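You operate a simulated robot arm through the tools that you are given. There is no shell and no other tool.

Carry out the task below with a simulated robot arm. There is one attempt and no reset: what you move stays moved.

TASK
Cure the purple puck for 10 seconds in the grey lamp box.
Fine: wait for the green lamp; the puck stays inside, the hood shut, the box on.

The check looks at the end state, three seconds after you hand in, the way a careful person would. Anything else that was tipped, shoved, dropped, spilled or broken makes it a failure.

THE ROBOT
A 7-joint arm with a three-finger gripper, fixed in place. Base frame: the origin is on the floor under the middle of its stand, x ahead of it, y to its left, z up. Units: mm, rad, N and s.
It reaches about 1342 mm from its shoulder. Its first joint turns from -2.897 to 2.897 rad. Payload 2.69 kg.
The TCP is the grasp point between the finger pads, 30 mm short of the fingertips. In the tool frame z runs along the fingers and y along their closing line. The gripper opens to 128 mm; its body begins 117 mm behind the TCP.
Orientation is that of the tool frame in the base frame, as a unit quaternion [x, y, z, w]. With the fingers straight down and closing along the base's y, the tool's x points along the base's -x, its y along +y and its z along -z.

THE INTERFACE
- The arm moves only by the tool servo_tool. Its argument "deltas" is a list of rows, each a list of 7 numbers: the opening, from 0 (shut) to 1 (fully open), then the shift along the base's x, y, z in units of 50 mm (1.0 is 50 mm), then the turn, a rotation vector about the base's x, y, z in units of 8 degrees (1.0 is 8 degrees). In form: [[hand, x, y, z, wx, wy, wz], ...]. A call has 1 to 20 rows; each row shifts and turns the commanded pose from where the row before left it. A call with a number of a shift or a turn outside -1 to 1 is refused whole. Each row takes 0.2 s and may step no farther than 50 mm and 0.15 rad from the row before; otherwise, or with a gripper value out of range, the whole call is refused. Where a pose cannot be reached the arm comes as near as it can. A force on the tool above 90 N (or 10 N above the force at the start of the call, whichever is more), or a blocked arm, ends the call early, and 0.2 s more pass. Each finger travels about 127 mm/s and halts on what it meets, pressing with about 23 N; the grip force reading is that of the motor and also rises with nothing between the fingers. The clock runs only during rows and for 0.2 s after the last one: add rows that do not move to give the fingers time. It gives the time, the measured TCP pose, the force on the tool (base axes), the opening and the grip force at its end, in the units of the frame above (readings bear some noise), with the torque about the TCP (base axes, N m) and any sound that the robot's microphone picked up, and new pictures: "views" is both (left out), scene, wrist or none.
- Cameras (640 x 400 px; columns grow to the right, rows downward): "scene" is fixed at [51.3, 649, 1553.1]; the picture's right is [-0.15, -0.99, 0.00], its down [-0.75, 0.12, -0.66] and it looks along [0.65, -0.10, -0.76] (base axes); focal length 309 px, centre (320, 200). "wrist" rides on the gripper at [58, 54, -131] in the tool frame; the picture's right is [-0.68, 0.74, 0.00], its down [-0.62, -0.57, -0.55] and it looks along [-0.40, -0.37, 0.84] (tool axes); focal length 234 px, centre (320, 200). There is no depth. A picture from a camera that has moved, and an enlarged one, comes with that camera's place and axes in the base frame and with its lens.
- move_column(by): moves the trunk up (or, below 0, down) by that many mm; the arm rides with it, the base frame stays. It gives what a move gives, with no picture.
- enlarge(camera, box): a new picture of the part [left, top, right, bottom] of that camera's present view, enlarged. It takes no simulated time.
- finish_job(): hands the job in; it is judged then, once.

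Nothing tells you positions but the pictures and the camera data. Unless the task says otherwise, let go and move clear before handing in.

The tools are called by a JSON object that holds its "fn" and its "kwargs". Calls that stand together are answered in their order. servo_tool: Moves the arm, as the interface text tells. Its arguments: {"type":"object","properties":{"deltas":{"type":"array","items":{"type":"array","items":{"type":"number"}}},"views":{"type":"string","enum":["both","scene","wrist","none"]}},"required":["deltas"]} The other tools are called the same way: move_column (by) moves the trunk up or down; enlarge (camera, box) takes an enlarged picture of a part of a camera's view; finish_job () hands the job in.

At the start:

```text
time: 0.0
tcp_pos: [521.1, 435.5, 1204.4]
tcp_rot: [0.0, 1.0, 0.0, 0.0]
wrist_force: [-0.6, 0.7, 0.7]
ft_torque: [0.01, -0.02, 0.0]
grip_width: 128.1
gripper_force: 0.2
trunk travel left (down, up): [-150.0, 200.0]
```

scene: 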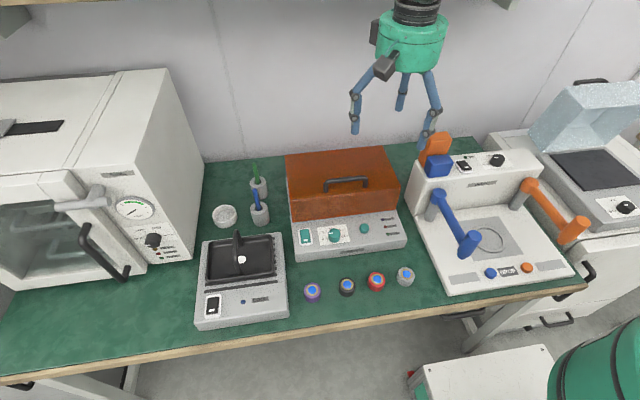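
wrist: 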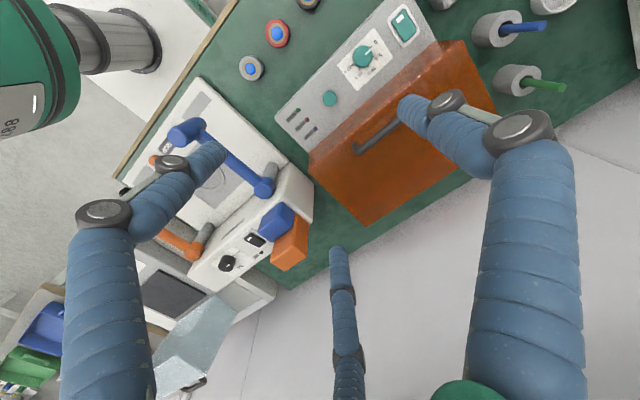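

I see a bench with an oven at left, a small grey unit with a black lid, a grey box with an orange hood (probably the lamp box), a press at right, and four pucks in front. I'll enlarge the relevant parts before moving.

{"fn": "enlarge", "kwargs": {"camera": "scene", "box": [270, 140, 430, 310]}}

{"fn": "enlarge", "kwargs": {"camera": "scene", "box": [180, 220, 310, 340]}}

{"fn": "enlarge", "kwargs": {"camera": "wrist", "box": [260, 0, 460, 160]}}

{"fn": "enlarge", "kwargs": {"camera": "scene", "box": [290, 215, 410, 260]}}

{"fn": "enlarge", "kwargs": {"camera": "scene", "box": [500, 60, 640, 230]}}

{"fn": "enlarge", "kwargs": {"camera": "scene", "box": [0, 60, 210, 290]}}

```text
2.35 times, centred on (350, 225) of scene
camera zoom: at [51.3, 649.0, 1553.1], right [-0.15, -0.99, 0.0], down [-0.75, 0.12, -0.66], along [0.65, -0.1, -0.76], focal length 726 px, centre (249, 141)
```

zoom: 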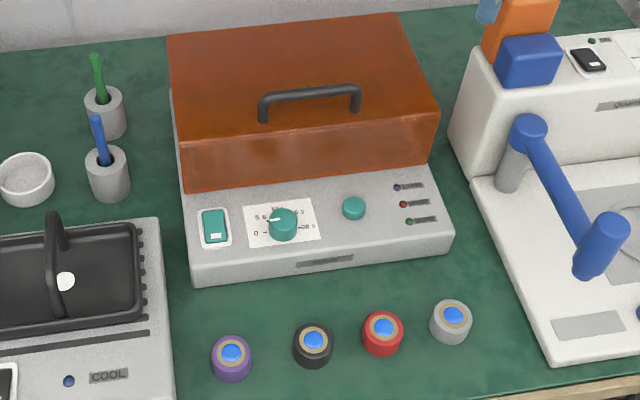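

```text
3.33 times, centred on (245, 280) of scene
camera zoom: at [51.3, 649.0, 1553.1], right [-0.15, -0.99, 0.0], down [-0.75, 0.12, -0.66], along [0.65, -0.1, -0.76], focal length 1029 px, centre (570, -67)
```

zoom: 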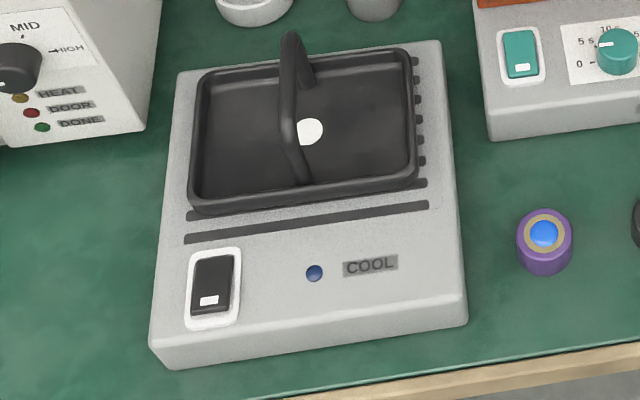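

```text
2.50 times, centred on (360, 80) of wrist
camera zoom: at [464.2, 489.0, 1334.4], right [0.68, 0.74, 0.0], down [0.62, -0.57, 0.55], along [0.4, -0.37, -0.84], focal length 585 px, centre (220, 500)
```

zoom: 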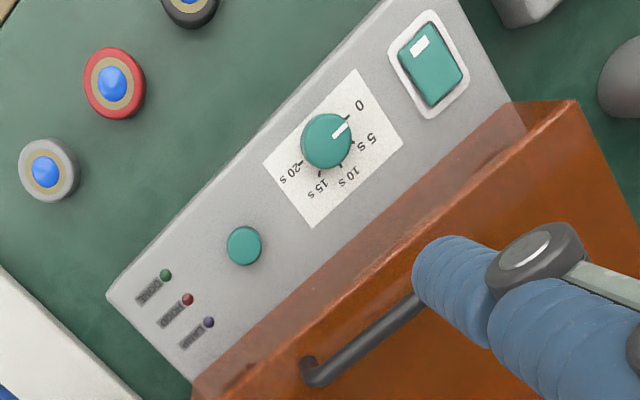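

```text
5.33 times, centred on (350, 238) of scene
camera zoom: at [51.3, 649.0, 1553.1], right [-0.15, -0.99, 0.0], down [-0.75, 0.12, -0.66], along [0.65, -0.1, -0.76], focal length 1646 px, centre (160, 0)
```

zoom: 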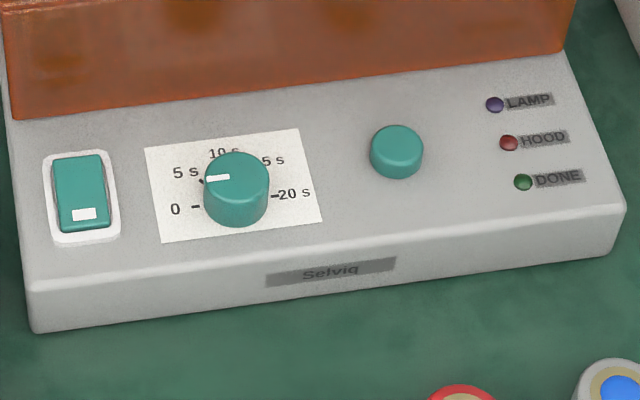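

```text
2.35 times, centred on (570, 145) of scene
camera zoom: at [51.3, 649.0, 1553.1], right [-0.15, -0.99, 0.0], down [-0.75, 0.12, -0.66], along [0.65, -0.1, -0.76], focal length 726 px, centre (-268, 329)
```

zoom: 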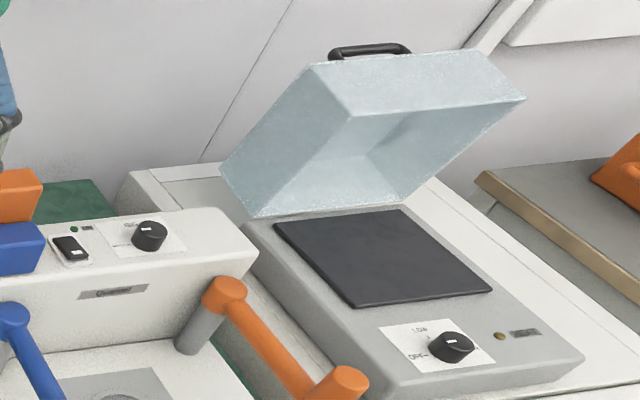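

```text
1.74 times, centred on (105, 175) of scene
camera zoom: at [51.3, 649.0, 1553.1], right [-0.15, -0.99, 0.0], down [-0.75, 0.12, -0.66], along [0.65, -0.1, -0.76], focal length 537 px, centre (694, 244)
```

zoom: 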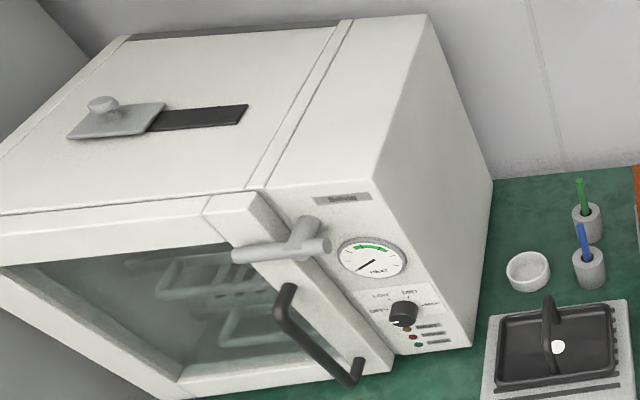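

The grey lamp box (orange hood, marked "Selviq", with LAMP/HOOD/DONE lamps) sits around x 500–800, y 330–645. The purple puck is near (390, 618), and the dial reads 0. I'll move sideways first to get a second view of the box and the pucks.

{"fn": "servo_tool", "kwargs": {"deltas": [[1, -0.3, 1, 0, 0, 0, 0], [1, -0.3, 1, 0, 0, 0, 0], [1, 0, 1, 0, 0, 0, 0], [1, 0, 1, 0, 0, 0, 0], [1, 0, 0, 0, 0, 0, 0]]}}

```text
refused: row 1 steps farther than a row can; nothing moved
```

The call was refused because one diagonal step was longer than 50 mm, and nothing moved. The same plan with smaller steps follows.

{"fn": "servo_tool", "kwargs": {"deltas": [[1, -0.2, 0.9, 0, 0, 0, 0], [1, -0.2, 0.9, 0, 0, 0, 0], [1, -0.2, 0.9, 0, 0, 0, 0], [1, 0, 0.9, 0, 0, 0, 0], [1, 0, 0.4, 0, 0, 0, 0], [1, 0, 0, 0, 0, 0, 0]]}}

```text
time: 1.4
tcp_pos: [488.4, 635.3, 1202.1]
tcp_rot: [0.0, 1.0, 0.0, 0.0]
wrist_force: [-0.1, 1.1, 0.7]
ft_torque: [0.0, 0.04, -0.01]
grip_width: 127.9
gripper_force: 0.0
trunk travel left (down, up): [-150.0, 200.0]
camera wrist: at [432.3, 689.1, 1332.4], right [0.68, 0.74, 0.0], down [0.62, -0.57, 0.55], along [0.4, -0.37, -0.84], focal length 234 px, centre (320, 200)
```

scene: 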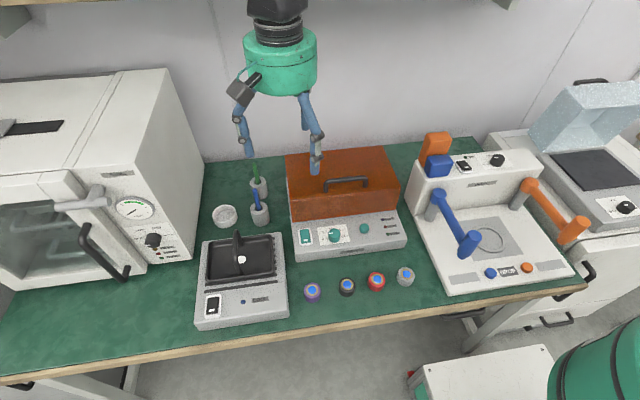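
wrist: 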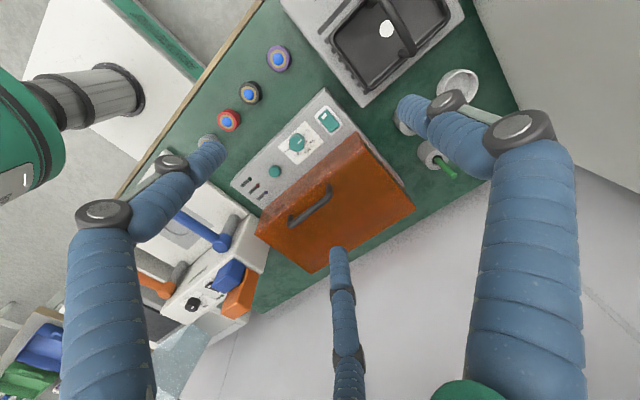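

{"fn": "enlarge", "kwargs": {"camera": "wrist", "box": [220, 80, 440, 280]}}

{"fn": "enlarge", "kwargs": {"camera": "wrist", "box": [200, 20, 360, 160]}}

```text
2.00 times, centred on (330, 180) of wrist
camera zoom: at [432.3, 689.1, 1332.4], right [0.68, 0.74, 0.0], down [0.62, -0.57, 0.55], along [0.4, -0.37, -0.84], focal length 468 px, centre (300, 240)
```

zoom: 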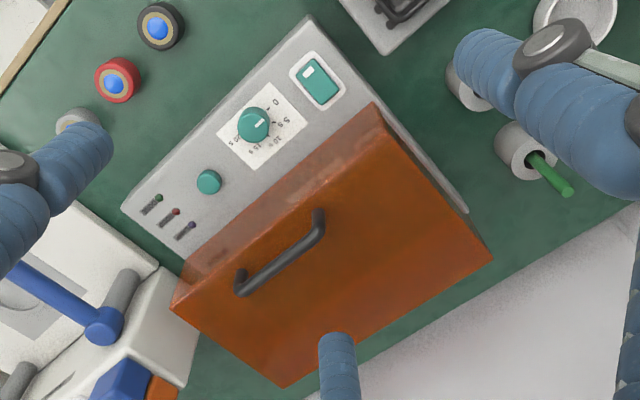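

```text
2.86 times, centred on (280, 90) of wrist
camera zoom: at [432.3, 689.1, 1332.4], right [0.68, 0.74, 0.0], down [0.62, -0.57, 0.55], along [0.4, -0.37, -0.84], focal length 669 px, centre (434, 514)
```

zoom: 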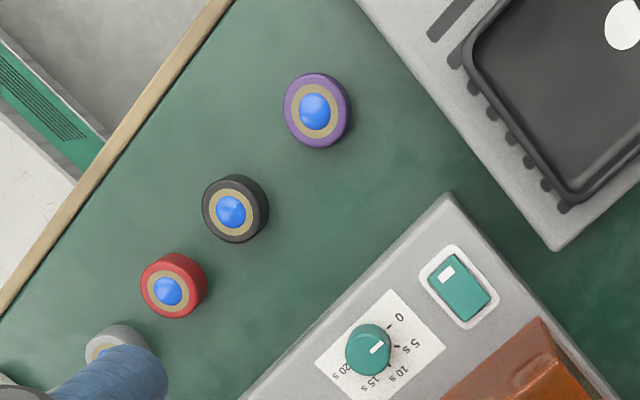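

The handle bar comes out near (618, 493, 962), running along y. The purple puck's top is near (391, 618, 818), and the dial is at 0 with 10 s a quarter turn clockwise. Next I'll turn the gripper 90° so it closes across the bar and hover above the handle with the hand half open.

{"fn": "servo_tool", "kwargs": {"deltas": [[0.8, 0.2, -0.237, -0.1, 0, 0, 0.9375], [0.6, 0.2, -0.237, -0.1, 0, 0, 0.9375], [0.5, 0.2, -0.237, -0.1, 0, 0, 0.9375], [0.5, 0.2, -0.237, -0.1, 0, 0, 0.9375], [0.5, 0.2, -0.237, -0.1, 0, 0, 0.9375], [0.5, 0.2, -0.237, -0.1, 0, 0, 0.9375], [0.5, 0.2, -0.237, -0.1, 0, 0, 0.9375], [0.5, 0.2, -0.237, -0.1, 0, 0, 0.9375], [0.5, 0.2, -0.237, -0.1, 0, 0, 0.9375], [0.5, 0.2, -0.237, -0.1, 0, 0, 0.9375], [0.5, 0.2, -0.237, -0.1, 0, 0, 0.9375], [0.5, 0.2, -0.237, -0.1, 0, 0, 0.9375], [0.5, 0, 0, 0, 0, 0, 0]]}}

```text
time: 4.2
tcp_pos: [611.1, 494.4, 1143.4]
tcp_rot: [0.707, -0.707, 0.0, 0.0]
wrist_force: [0.1, 0.6, 0.4]
ft_torque: [0.02, 0.02, 0.0]
grip_width: 63.8
gripper_force: 0.1
trunk travel left (down, up): [-150.0, 200.0]
camera wrist: at [558.5, 435.5, 1272.9], right [-0.74, 0.67, 0.0], down [0.56, 0.62, 0.55], along [0.37, 0.4, -0.84], focal length 234 px, centre (320, 200)
```

scene: 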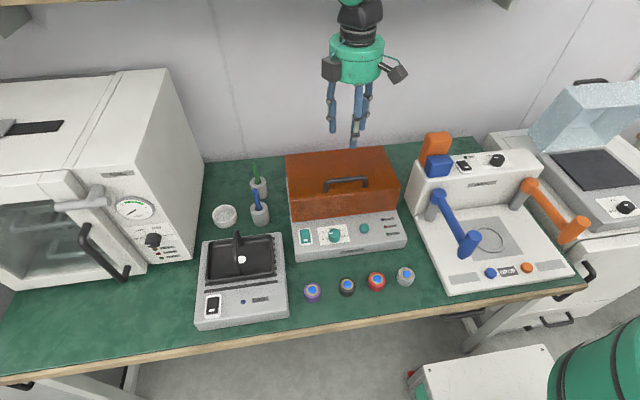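
wrist: 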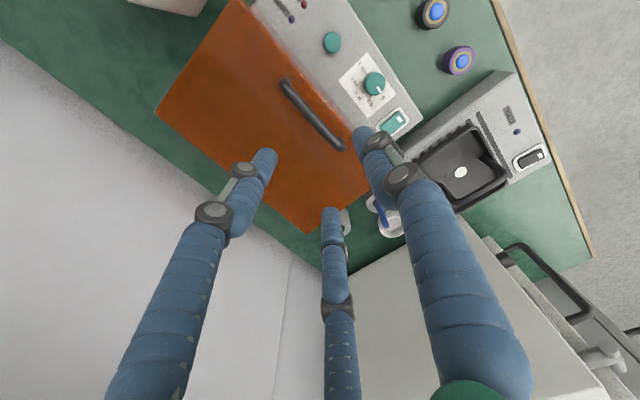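

The gripper is now square to the handle. I'll tilt it about 20° so the body stays toward the robot and clear of the wall as the hood swings up, and come down above the bar.

{"fn": "servo_tool", "kwargs": {"deltas": [[0.4, 0, -0.05, -0.4, 0, -0.9, 0], [0.4, 0, -0.05, -0.4, 0, -0.9, 0], [0.4, 0, -0.05, -0.4, 0, -0.7, 0], [0.4, 0, 0, -0.4, 0, 0, 0], [0.4, 0, 0, -0.3, 0, 0, 0], [0.4, 0, 0, 0, 0, 0, 0]]}}

```text
time: 5.6
tcp_pos: [611.1, 488.5, 1048.3]
tcp_rot: [0.697, -0.696, 0.123, -0.123]
wrist_force: [0.1, -0.2, -0.3]
ft_torque: [-0.04, 0.01, 0.0]
grip_width: 51.2
gripper_force: 0.1
trunk travel left (down, up): [-150.0, 200.0]
camera wrist: at [517.3, 429.2, 1151.6], right [-0.69, 0.68, -0.25], down [0.34, 0.62, 0.71], along [0.63, 0.4, -0.66], focal length 234 px, centre (320, 200)
```

scene: 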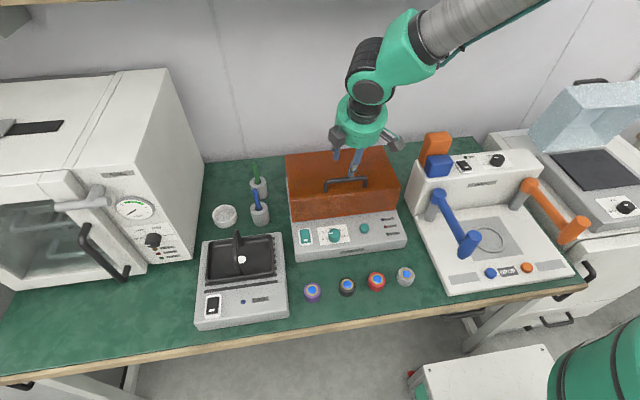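
wrist: 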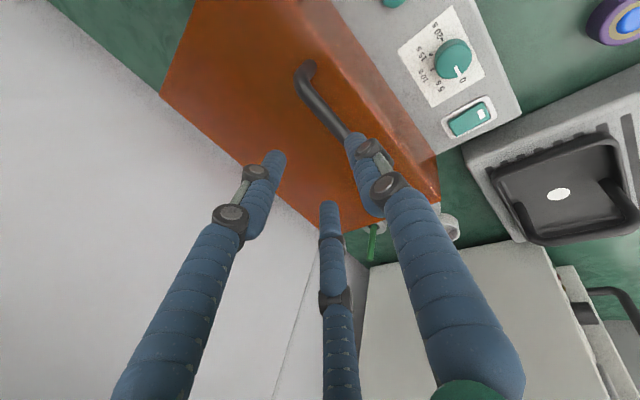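

The bar now fits best at about (612, 487, 968). I'll approach along the tilted tool axis so the fingers straddle it.

{"fn": "servo_tool", "kwargs": {"deltas": [[0.4, -0.39, -0.03, -0.48, 0, 0, 0], [0.4, 0.17, 0, -0.47, 0, 0, 0], [0.4, 0.17, 0, -0.47, 0, 0, 0], [0.4, 0, 0, 0, 0, 0, 0]]}}

{"fn": "enlarge", "kwargs": {"camera": "scene", "box": [270, 100, 430, 220]}}

{"fn": "enlarge", "kwargs": {"camera": "wrist", "box": [220, 60, 460, 240]}}

```text
time: 6.6
tcp_pos: [609.4, 485.2, 979.6]
tcp_rot: [-0.696, 0.696, -0.123, 0.123]
wrist_force: [17.4, -5.1, 5.9]
ft_torque: [-0.01, -0.27, -0.65]
grip_width: 55.0
gripper_force: 2.4
trunk travel left (down, up): [-150.0, 200.0]
camera wrist: at [514.8, 425.5, 1081.6], right [-0.69, 0.68, -0.25], down [0.34, 0.62, 0.71], along [0.63, 0.4, -0.66], focal length 234 px, centre (320, 200)
```

scene: 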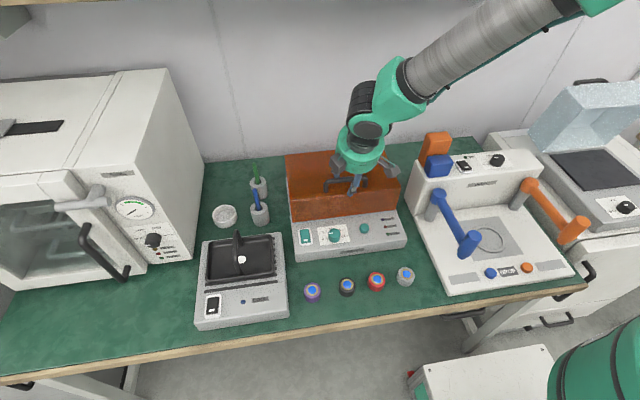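
wrist: 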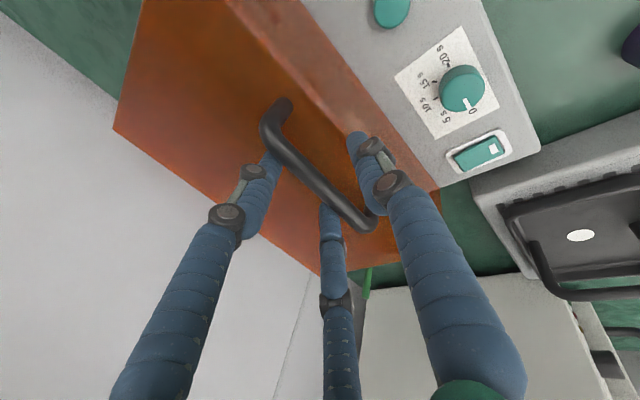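

```text
3.33 times, centred on (350, 160) of scene
camera zoom: at [51.3, 649.0, 1553.1], right [-0.15, -0.99, 0.0], down [-0.75, 0.12, -0.66], along [0.65, -0.1, -0.76], focal length 1029 px, centre (220, 333)
```

zoom: 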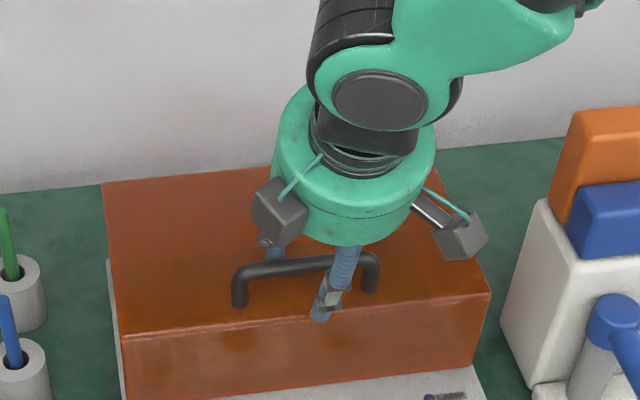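

```text
2.22 times, centred on (340, 150) of wrist
camera zoom: at [514.8, 425.5, 1081.6], right [-0.69, 0.68, -0.25], down [0.34, 0.62, 0.71], along [0.63, 0.4, -0.66], focal length 520 px, centre (276, 311)
```

zoom: 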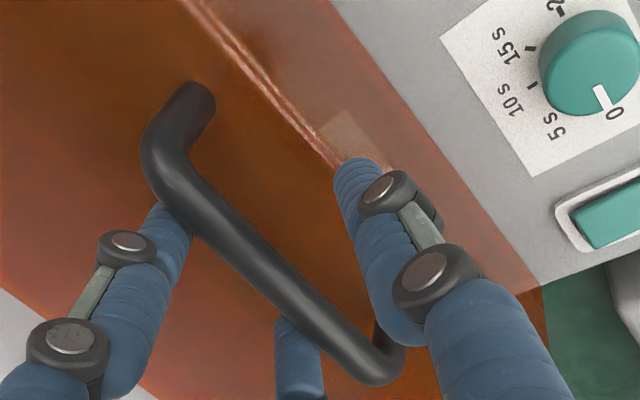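

The fingers straddle the bar, but the rear pair already touches it (17 N along x). I'll open a little, shift back about 8 mm to centre on the bar, then look again.

{"fn": "servo_tool", "kwargs": {"deltas": [[0.55, 0, 0, 0, 0, 0, 0], [0.55, 0.16, 0.02, 0.04, 0, 0, 0], [0.55, 0, 0, 0, 0, 0, 0]]}}

{"fn": "enlarge", "kwargs": {"camera": "wrist", "box": [220, 60, 460, 240]}}

```text
time: 7.4
tcp_pos: [615.6, 486.0, 979.3]
tcp_rot: [0.697, -0.696, 0.122, -0.123]
wrist_force: [0.3, 0.1, -1.3]
ft_torque: [0.01, 0.01, 0.02]
grip_width: 70.0
gripper_force: 0.0
trunk travel left (down, up): [-150.0, 200.0]
camera wrist: at [521.7, 426.5, 1083.4], right [-0.69, 0.68, -0.25], down [0.34, 0.62, 0.71], along [0.63, 0.4, -0.66], focal length 234 px, centre (320, 200)
```

scene: 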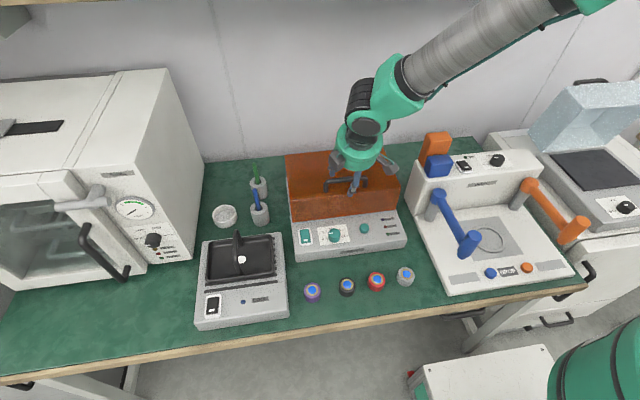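
wrist: 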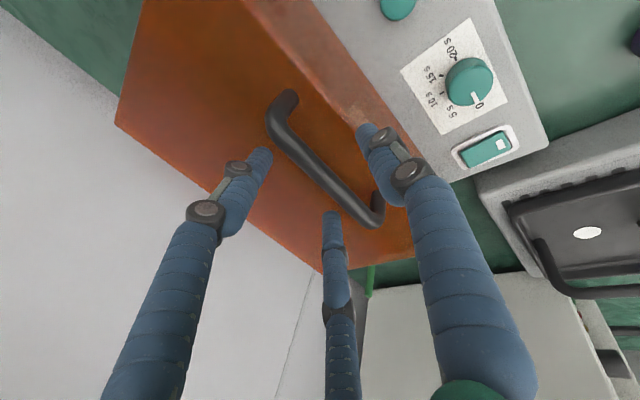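

```text
2.22 times, centred on (340, 150) of wrist
camera zoom: at [521.7, 426.5, 1083.4], right [-0.69, 0.68, -0.25], down [0.34, 0.62, 0.71], along [0.63, 0.4, -0.66], focal length 520 px, centre (276, 311)
```

zoom: 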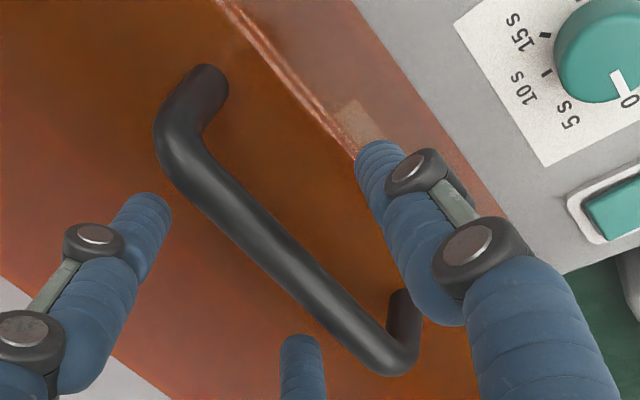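

The bar is now between the fingers with no contact force. I'll close on it.

{"fn": "servo_tool", "kwargs": {"deltas": [[0.3, 0, 0, 0, 0, 0, 0], [0.1, 0, 0, 0, 0, 0, 0], [0.0, 0, 0, 0, 0, 0, 0], [0.0, 0, 0, 0, 0, 0, 0], [0.0, 0, 0, 0, 0, 0, 0]]}}

{"fn": "enlarge", "kwargs": {"camera": "wrist", "box": [220, 60, 460, 240]}}

```text
time: 8.6
tcp_pos: [615.0, 486.0, 979.2]
tcp_rot: [0.697, -0.696, 0.123, -0.123]
wrist_force: [2.1, 0.8, -1.4]
ft_torque: [0.05, -0.03, 0.01]
grip_width: 22.3
gripper_force: 44.9
trunk travel left (down, up): [-150.0, 200.0]
camera wrist: at [521.8, 426.5, 1083.6], right [-0.69, 0.68, -0.25], down [0.34, 0.62, 0.71], along [0.63, 0.4, -0.66], focal length 234 px, centre (320, 200)
```

scene: 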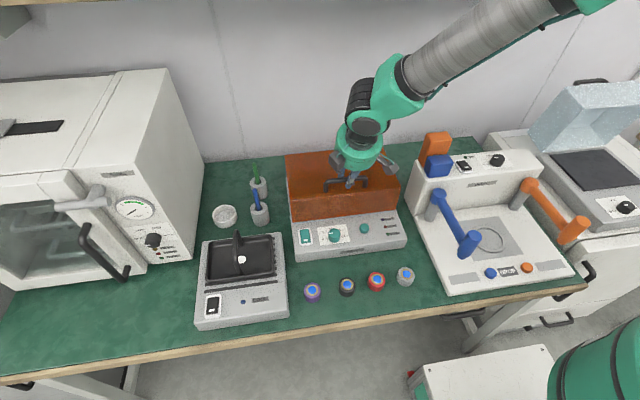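
wrist: 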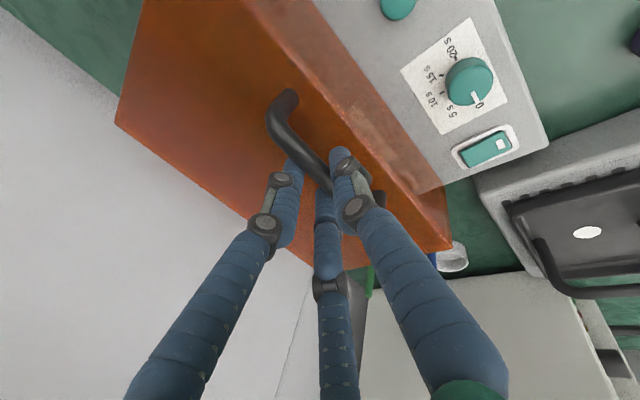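

```text
2.22 times, centred on (340, 150) of wrist
camera zoom: at [521.8, 426.5, 1083.6], right [-0.69, 0.68, -0.25], down [0.34, 0.62, 0.71], along [0.63, 0.4, -0.66], focal length 520 px, centre (276, 311)
```

zoom: 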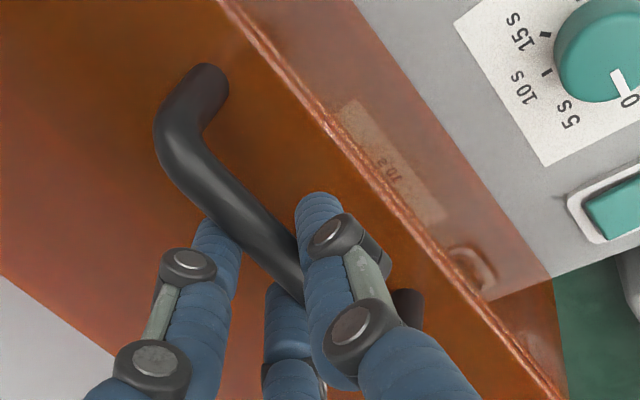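

I have the bar gripped at 22 mm. I'll lift the first few degrees along the expected hinge arc, with the hinge assumed at the back near x 800, z 840, and watch the force.

{"fn": "servo_tool", "kwargs": {"deltas": [[0, 0.19, 0, 0.25, 0, 0, 0], [0, 0.2, 0, 0.24, 0, 0, 0], [0, 0, 0, 0, 0, 0, 0]]}}

{"fn": "enlarge", "kwargs": {"camera": "scene", "box": [270, 100, 430, 270]}}

```text
time: 9.4
tcp_pos: [636.9, 485.8, 1004.6]
tcp_rot: [0.697, -0.696, 0.123, -0.121]
wrist_force: [1.1, -13.4, -4.6]
ft_torque: [-0.49, 0.02, -0.14]
grip_width: 22.0
gripper_force: 44.7
trunk travel left (down, up): [-150.0, 200.0]
camera wrist: at [543.3, 426.7, 1108.2], right [-0.69, 0.68, -0.25], down [0.34, 0.62, 0.71], along [0.63, 0.4, -0.66], focal length 234 px, centre (320, 200)
```

scene: 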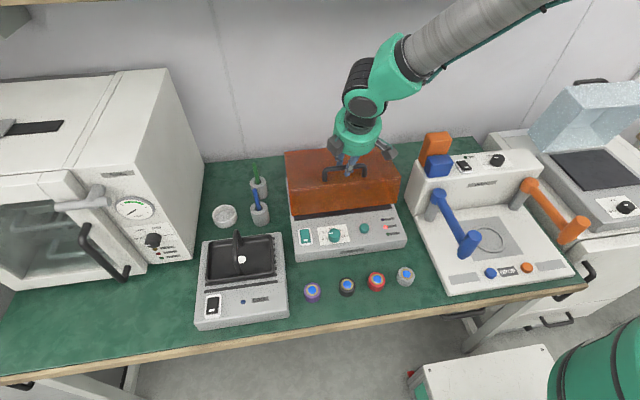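
wrist: 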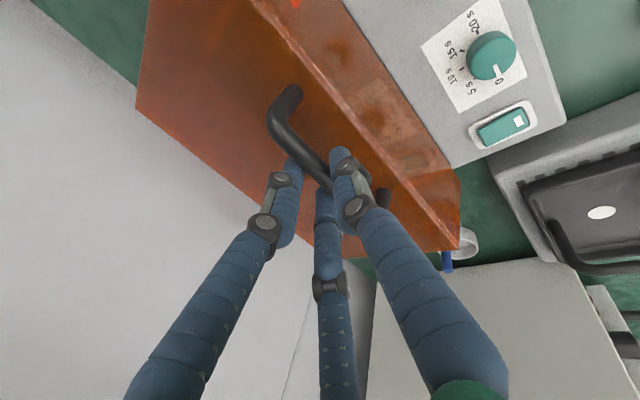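

```text
2.35 times, centred on (350, 185) of scene
camera zoom: at [51.3, 649.0, 1553.1], right [-0.15, -0.99, 0.0], down [-0.75, 0.12, -0.66], along [0.65, -0.1, -0.76], focal length 726 px, centre (249, 235)
```

zoom: 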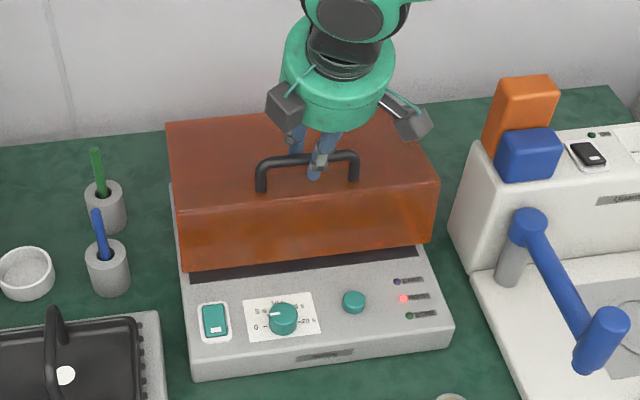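

The hood is lifting and the red HOOD lamp came on, so the box already has power and I'll leave its switch alone. I'll keep following the arc.

{"fn": "servo_tool", "kwargs": {"deltas": [[0, 0.278, 0, 0.276, 0, 0.25, 0], [0, 0.302, 0, 0.25, 0, 0.25, 0], [0, 0.322, 0, 0.224, 0, 0.25, 0], [0, 0, 0, 0, 0, 0, 0]], "views": "scene"}}

```text
time: 10.4
tcp_pos: [685.2, 485.3, 1039.4]
tcp_rot: [0.703, -0.701, 0.086, -0.084]
wrist_force: [22.0, -7.5, -46.5]
ft_torque: [-0.13, -0.38, -0.08]
grip_width: 22.5
gripper_force: 45.1
trunk travel left (down, up): [-150.0, 200.0]
```

scene: 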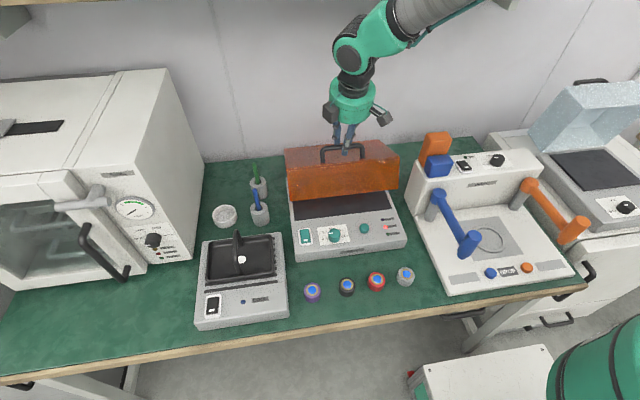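

The hood is about 26° open, but the pull is radial (about 50 N inward), so the true hinge is slightly nearer than I assumed, around (781, 845). I'll take out that outward error and continue on the corrected arc.

{"fn": "servo_tool", "kwargs": {"deltas": [[0, 0.37, 0, 0.08, 0, 0.25, 0], [0, 0.346, 0, 0.126, 0, 0.25, 0], [0, 0.356, 0, 0.096, 0, 0.25, 0], [0, 0, 0, 0, 0, 0, 0]], "views": "scene"}}

```text
time: 11.4
tcp_pos: [737.7, 485.5, 1060.0]
tcp_rot: [-0.705, 0.705, -0.05, 0.051]
wrist_force: [1.4, -12.2, -3.9]
ft_torque: [0.19, -0.17, 0.07]
grip_width: 22.4
gripper_force: 44.7
trunk travel left (down, up): [-150.0, 200.0]
```

scene: 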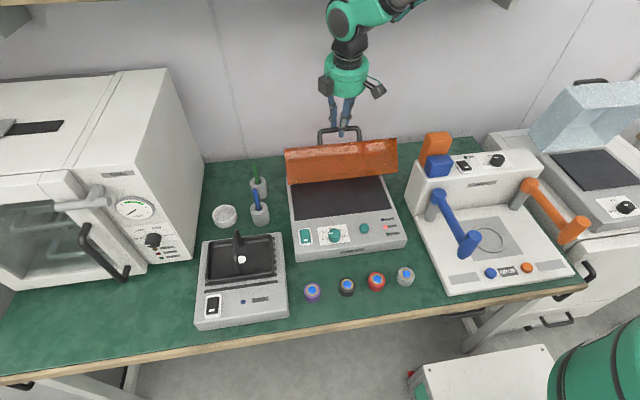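

Forces are near zero now and the hood is about 42° open. Continuing.

{"fn": "servo_tool", "kwargs": {"deltas": [[0, 0.37, 0, 0.05, 0, 0.25, 0], [0, 0.37, 0, 0.024, 0, 0.25, 0], [0, 0.37, 0, -0.006, 0, 0.25, 0], [0, 0, 0, 0, 0, 0, 0]], "views": "scene"}}

```text
time: 12.4
tcp_pos: [773.6, 486.7, 1065.5]
tcp_rot: [0.709, -0.705, 0.013, -0.012]
wrist_force: [-3.2, 14.2, 13.2]
ft_torque: [0.72, 0.17, -0.18]
grip_width: 22.1
gripper_force: 44.6
trunk travel left (down, up): [-150.0, 200.0]
```

scene: 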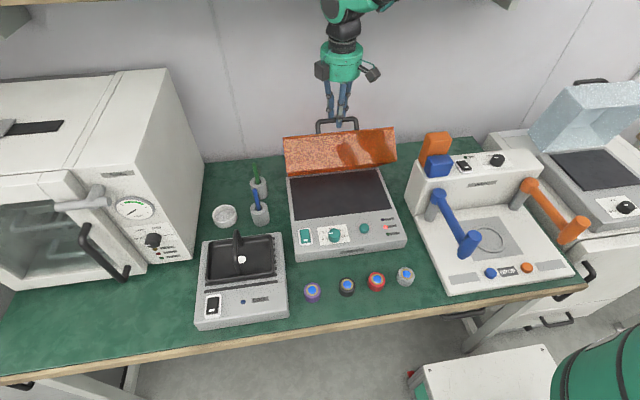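

The last move came up about 20 mm short in x with little force. I'll hold and read again before going on.

{"fn": "servo_tool", "kwargs": {"deltas": [[0, 0, 0, 0, 0, 0, 0], [0, 0, 0, 0, 0, 0, 0]]}}

{"fn": "enlarge", "kwargs": {"camera": "scene", "box": [270, 40, 430, 270]}}

```text
time: 13.0
tcp_pos: [774.1, 486.3, 1064.0]
tcp_rot: [0.709, -0.705, 0.013, -0.013]
wrist_force: [-0.2, 36.4, -1.1]
ft_torque: [0.93, -0.01, -0.35]
grip_width: 22.1
gripper_force: 44.8
trunk travel left (down, up): [-150.0, 200.0]
camera wrist: at [717.1, 427.0, 1191.9], right [-0.74, 0.67, -0.03], down [0.54, 0.62, 0.57], along [0.4, 0.41, -0.82], focal length 234 px, centre (320, 200)
```

scene: 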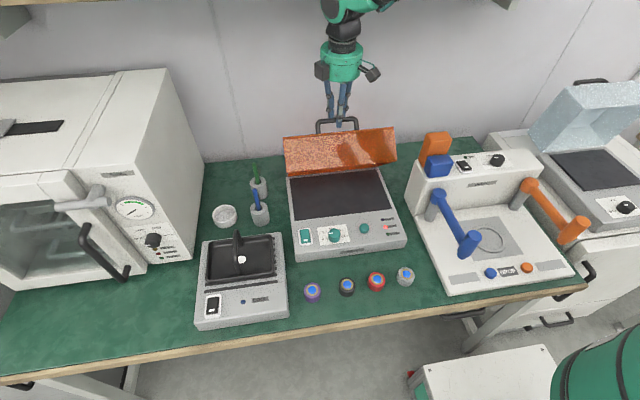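
wrist: 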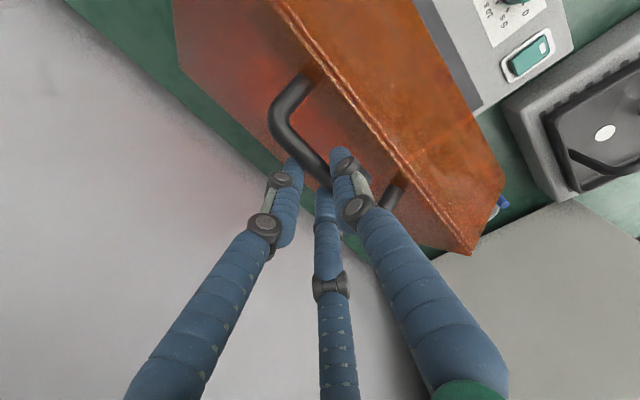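

```text
1.74 times, centred on (350, 155) of scene
camera zoom: at [51.3, 649.0, 1553.1], right [-0.15, -0.99, 0.0], down [-0.75, 0.12, -0.66], along [0.65, -0.1, -0.76], focal length 537 px, centre (268, 278)
```

zoom: 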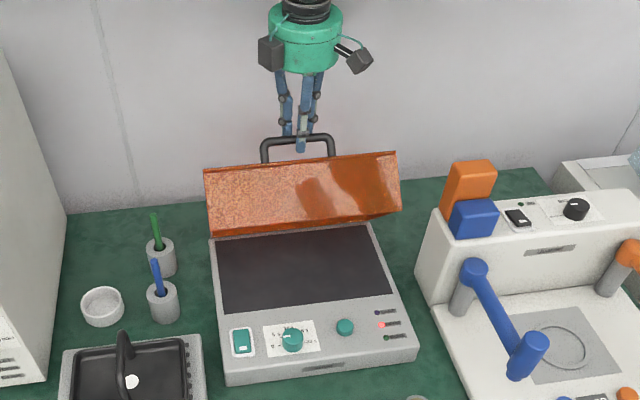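

The hood is about 52° open and the arm seems to be at a posture limit, since x stays short with no x force. I'll tilt the gripper back toward the robot to free the wrist.

{"fn": "servo_tool", "kwargs": {"deltas": [[0, -0.3, 0, 0, 0, -0.8, 0], [0, 0, 0, 0, 0, -0.8, 0], [0, 0, 0, 0, 0, -0.4, 0], [0, 0, 0, 0, 0, 0, 0]]}}

```text
time: 14.0
tcp_pos: [778.5, 485.1, 1064.9]
tcp_rot: [-0.698, 0.698, -0.111, 0.113]
wrist_force: [1.9, -4.3, 18.0]
ft_torque: [-0.88, -0.13, -0.18]
grip_width: 22.3
gripper_force: 44.8
trunk travel left (down, up): [-150.0, 200.0]
camera wrist: at [686.3, 426.4, 1171.7], right [-0.7, 0.68, -0.23], down [0.36, 0.61, 0.7], along [0.61, 0.41, -0.68], focal length 234 px, centre (320, 200)
```

scene: 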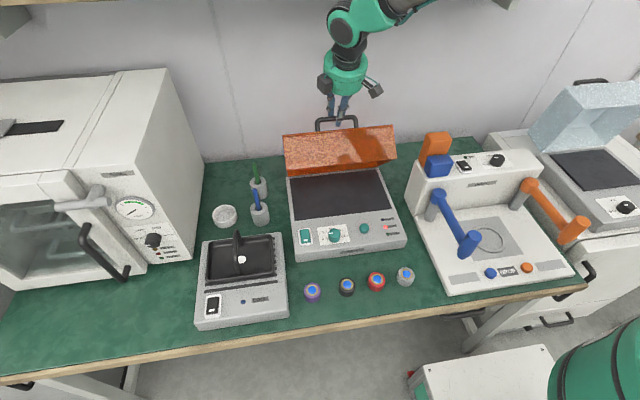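
wrist: 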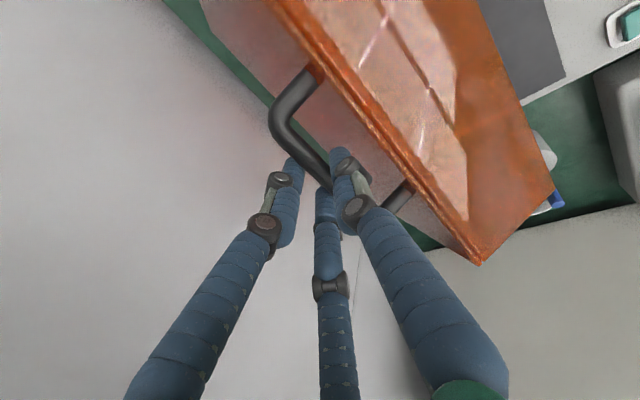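

With the tilt restored, the arm reaches the pose and forces are low. I'll carry on along the arc with this tilt, aiming past the point where the hood balances.

{"fn": "servo_tool", "kwargs": {"deltas": [[0, 0.37, 0, 0.02, 0, 0, 0], [0, 0.36, 0, -0.05, 0, 0, 0], [0, 0, 0, 0, 0, 0, 0]], "views": "scene"}}

```text
time: 14.8
tcp_pos: [810.5, 485.9, 1063.8]
tcp_rot: [0.699, -0.697, 0.111, -0.112]
wrist_force: [4.5, -5.8, 22.5]
ft_torque: [-0.07, -0.13, -0.01]
grip_width: 22.2
gripper_force: 44.9
trunk travel left (down, up): [-150.0, 200.0]
```

scene: 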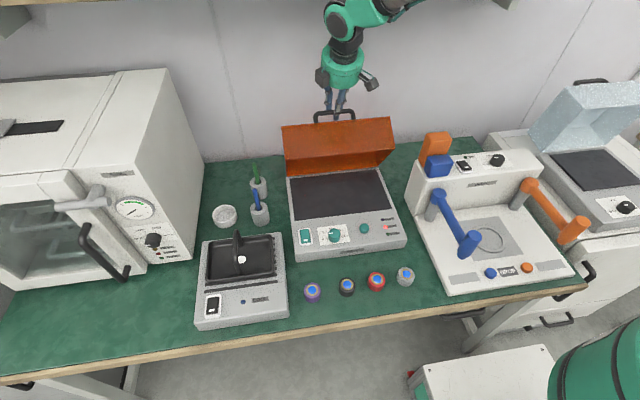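

The hood is about 62° open with small forces. Two more steps should take it past vertical balance, and then I'll check how it behaves.

{"fn": "servo_tool", "kwargs": {"deltas": [[0, 0.36, 0, -0.05, 0, 0, 0], [0, 0.35, 0, -0.09, 0, 0, 0], [0, 0, 0, 0, 0, 0, 0]]}}

{"fn": "enlarge", "kwargs": {"camera": "scene", "box": [270, 40, 430, 270]}}

```text
time: 15.6
tcp_pos: [846.8, 486.5, 1055.0]
tcp_rot: [-0.698, 0.699, -0.11, 0.112]
wrist_force: [6.9, 0.8, 19.2]
ft_torque: [0.45, -0.12, 0.1]
grip_width: 21.8
gripper_force: 44.5
trunk travel left (down, up): [-150.0, 200.0]
camera wrist: at [756.0, 426.5, 1161.5], right [-0.7, 0.68, -0.23], down [0.37, 0.62, 0.7], along [0.61, 0.41, -0.68], focal length 234 px, centre (320, 200)
```

scene: 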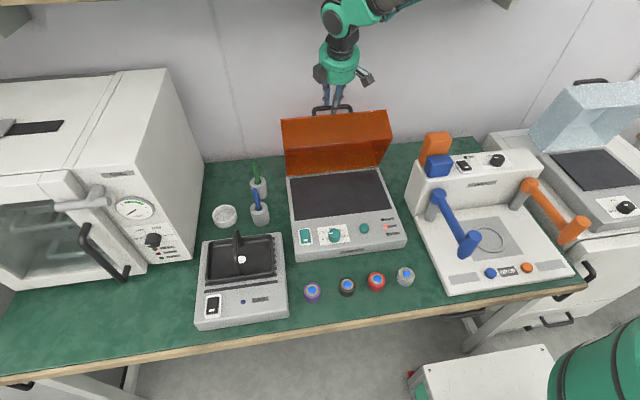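
wrist: 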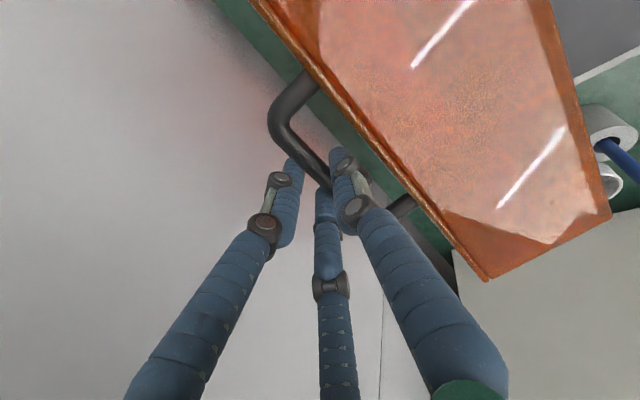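

```text
1.74 times, centred on (350, 155) of scene
camera zoom: at [51.3, 649.0, 1553.1], right [-0.15, -0.99, 0.0], down [-0.75, 0.12, -0.66], along [0.65, -0.1, -0.76], focal length 537 px, centre (268, 278)
```

zoom: 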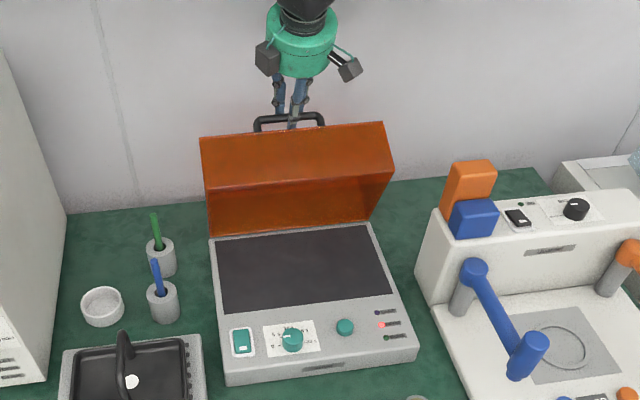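

The hood is about 72° open, the dark bed plate is clear, and HOOD is lit red. I'll take it a bit further toward its stop, watching for resistance.

{"fn": "servo_tool", "kwargs": {"deltas": [[0, 0.34, 0, -0.12, 0, 0, 0], [0, 0.33, 0, -0.16, 0, 0, 0], [0, 0, 0, 0, 0, 0, 0]], "views": "scene"}}

```text
time: 16.4
tcp_pos: [880.4, 485.5, 1041.4]
tcp_rot: [-0.698, 0.699, -0.111, 0.111]
wrist_force: [10.4, -1.2, 16.9]
ft_torque: [0.16, -0.11, 0.02]
grip_width: 22.1
gripper_force: 45.1
trunk travel left (down, up): [-150.0, 200.0]
```

scene: 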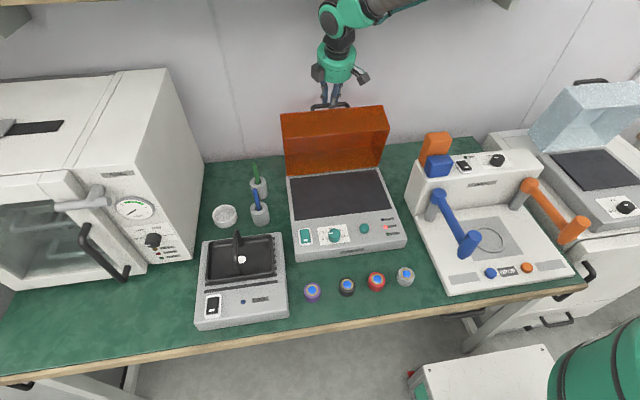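

Still no stop, and the hood is about 82° open. One more small step, then I'll ease the grip and see whether it stays.

{"fn": "servo_tool", "kwargs": {"deltas": [[0, 0.3, 0, -0.18, 0, 0, 0], [0, 0, 0, 0, 0, 0, 0]], "views": "none"}}

{"fn": "servo_tool", "kwargs": {"deltas": [[0.2, 0, 0, 0, 0, 0, 0], [0.3, 0, 0, 0, 0, 0, 0], [0.3, 0, 0, 0, 0, 0, 0]]}}

```text
time: 17.0
tcp_pos: [891.3, 488.0, 1033.2]
tcp_rot: [0.699, -0.698, 0.111, -0.11]
wrist_force: [-40.5, -13.0, 33.2]
ft_torque: [-0.2, 0.62, 0.04]
grip_width: 22.0
gripper_force: 44.4
trunk travel left (down, up): [-150.0, 200.0]
```

```text
time: 17.8
tcp_pos: [894.4, 488.1, 1029.7]
tcp_rot: [0.699, -0.698, 0.109, -0.109]
wrist_force: [0.3, -0.6, -0.4]
ft_torque: [0.0, -0.02, 0.01]
grip_width: 38.6
gripper_force: 0.0
trunk travel left (down, up): [-150.0, 200.0]
camera wrist: at [804.8, 428.8, 1136.7], right [-0.7, 0.68, -0.23], down [0.37, 0.62, 0.7], along [0.61, 0.4, -0.68], focal length 234 px, centre (320, 200)
```

scene: 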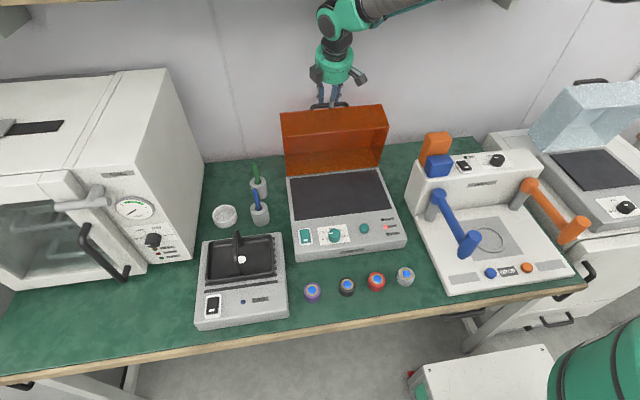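
wrist: 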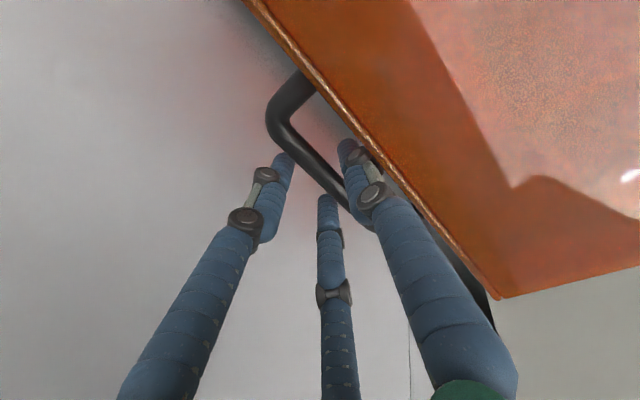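

The hood reached its stop at about 85° and stays open with the grip released. I'll withdraw straight up so that any touch pushes the hood toward its stop rather than closed.

{"fn": "servo_tool", "kwargs": {"deltas": [[0.34, 0, 0, 0.2, 0, 0, 0], [0.34, 0, 0, 0.25, 0, 0, 0], [0.34, 0, 0, 0.3, 0, 0, 0], [0.34, 0, 0, 0, 0, 0, 0]]}}

```text
time: 19.0
tcp_pos: [880.5, 479.2, 1034.6]
tcp_rot: [0.702, -0.699, 0.106, -0.087]
wrist_force: [0.8, 0.1, 2.2]
ft_torque: [-0.01, 0.09, 0.0]
grip_width: 41.9
gripper_force: 0.1
trunk travel left (down, up): [-150.0, 200.0]
stopped in row 4: the arm was blocked; the commanded pose is now the measured one
camera wrist: at [794.5, 423.0, 1145.9], right [-0.71, 0.67, -0.22], down [0.4, 0.63, 0.67], along [0.58, 0.39, -0.71], focal length 234 px, centre (320, 200)
```

scene: 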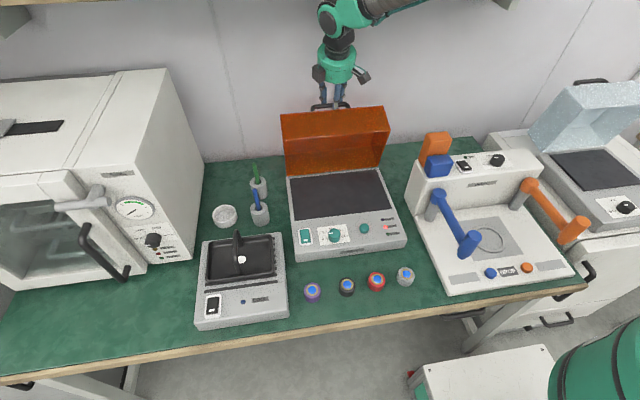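
wrist: 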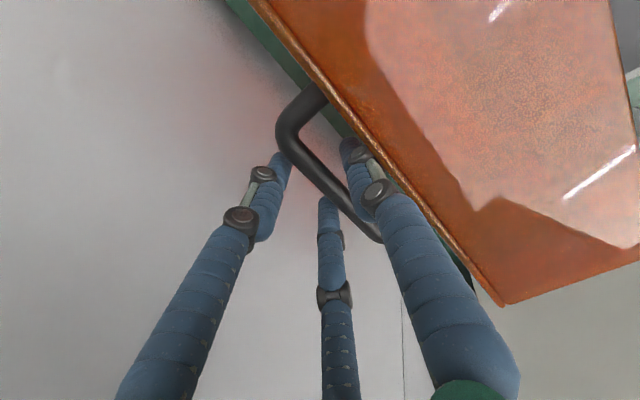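

The upward retreat was blocked and the arm slid a little, with no tool force and the hood still standing. I suspect something overhead, so I'll look before moving.

{"fn": "enlarge", "kwargs": {"camera": "scene", "box": [0, 0, 640, 120]}}

{"fn": "enlarge", "kwargs": {"camera": "scene", "box": [280, 0, 430, 180]}}

{"fn": "enlarge", "kwargs": {"camera": "wrist", "box": [220, 80, 460, 260]}}

```text
1.00 times, centred on (320, 60) of scene (not enlarged: the box is as wide or as high as the picture)
camera zoom: at [51.3, 649.0, 1553.1], right [-0.15, -0.99, 0.0], down [-0.75, 0.12, -0.66], along [0.65, -0.1, -0.76], focal length 309 px, centre (320, 340)
```

zoom: 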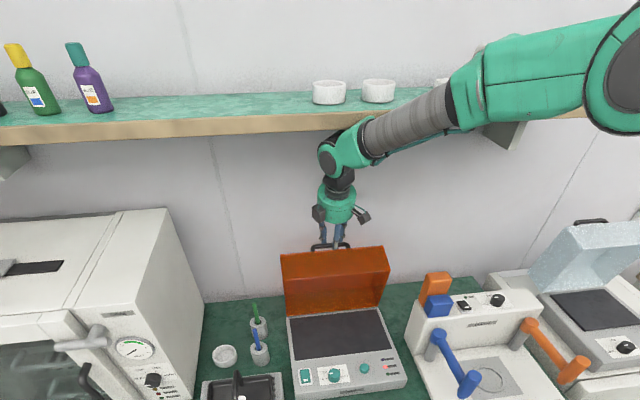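

```text
2.22 times, centred on (355, 90) of scene
camera zoom: at [51.3, 649.0, 1553.1], right [-0.15, -0.99, 0.0], down [-0.75, 0.12, -0.66], along [0.65, -0.1, -0.76], focal length 686 px, centre (242, 444)
```

zoom: 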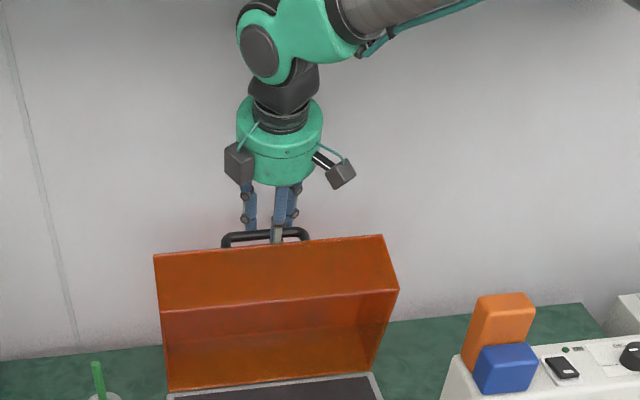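

```text
2.22 times, centred on (340, 170) of wrist
camera zoom: at [794.5, 423.0, 1145.9], right [-0.71, 0.67, -0.22], down [0.4, 0.63, 0.67], along [0.58, 0.39, -0.71], focal length 520 px, centre (276, 267)
```

zoom: 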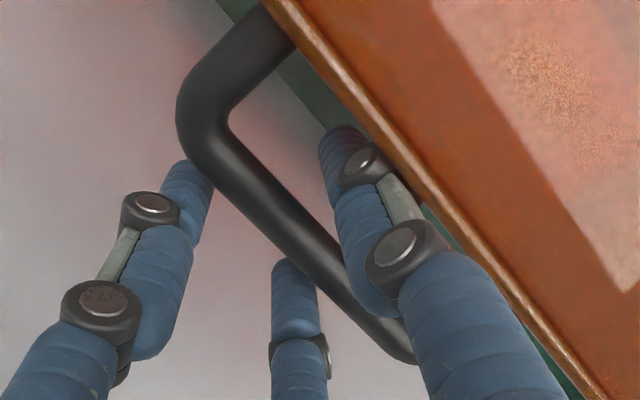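

A shelf with bottles and cups hangs over the back of the bench, and the forearm is pressing against its edge. Tilting the gripper back a little more lowers the wrist away from the shelf, so I'll combine that with a small rise in small steps.

{"fn": "servo_tool", "kwargs": {"deltas": [[0.34, 0, 0, 0.05, 0, -0.5, 0], [0.34, 0, 0, 0.1, 0, -0.5, 0], [0.34, 0, 0, 0, 0, 0, 0]]}}

{"fn": "enlarge", "kwargs": {"camera": "wrist", "box": [220, 80, 460, 260]}}

```text
time: 19.8
tcp_pos: [883.1, 480.4, 1043.3]
tcp_rot: [0.693, -0.691, 0.155, -0.138]
wrist_force: [0.1, -0.5, -1.2]
ft_torque: [0.0, -0.04, 0.02]
grip_width: 43.5
gripper_force: 0.0
trunk travel left (down, up): [-150.0, 200.0]
camera wrist: at [781.5, 423.4, 1141.2], right [-0.67, 0.67, -0.31], down [0.3, 0.63, 0.72], along [0.68, 0.39, -0.62], focal length 234 px, centre (320, 200)
```

scene: 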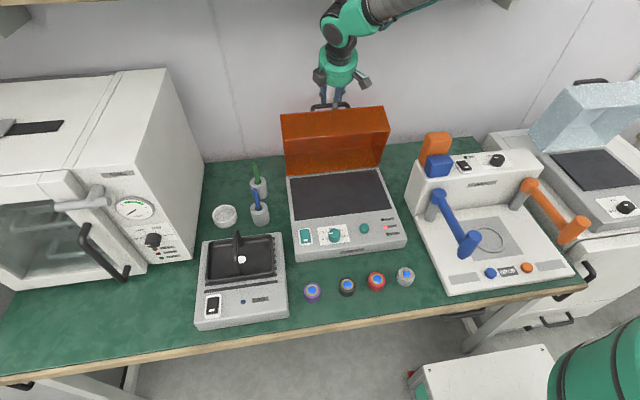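
wrist: 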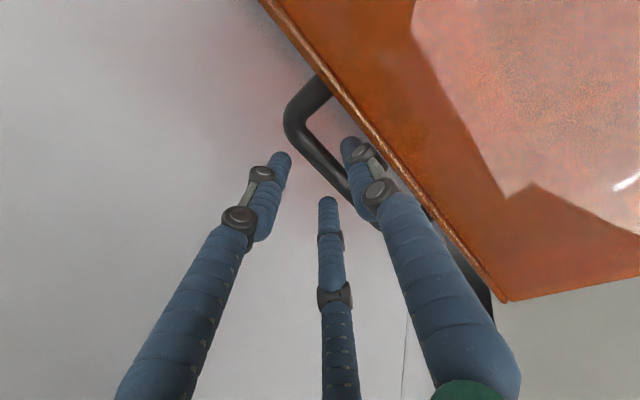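

```text
2.22 times, centred on (340, 170) of wrist
camera zoom: at [781.5, 423.4, 1141.2], right [-0.67, 0.67, -0.31], down [0.3, 0.63, 0.72], along [0.68, 0.39, -0.62], focal length 520 px, centre (276, 267)
```

zoom: 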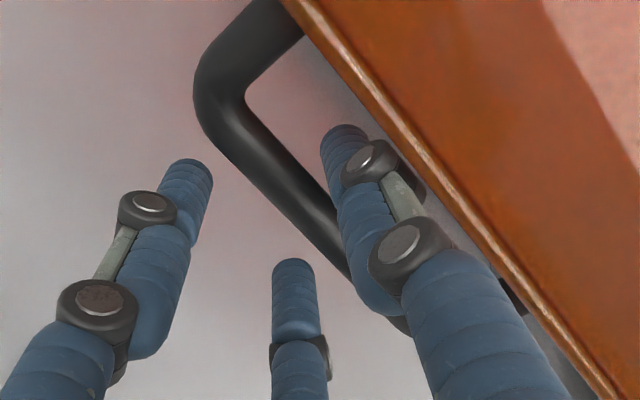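

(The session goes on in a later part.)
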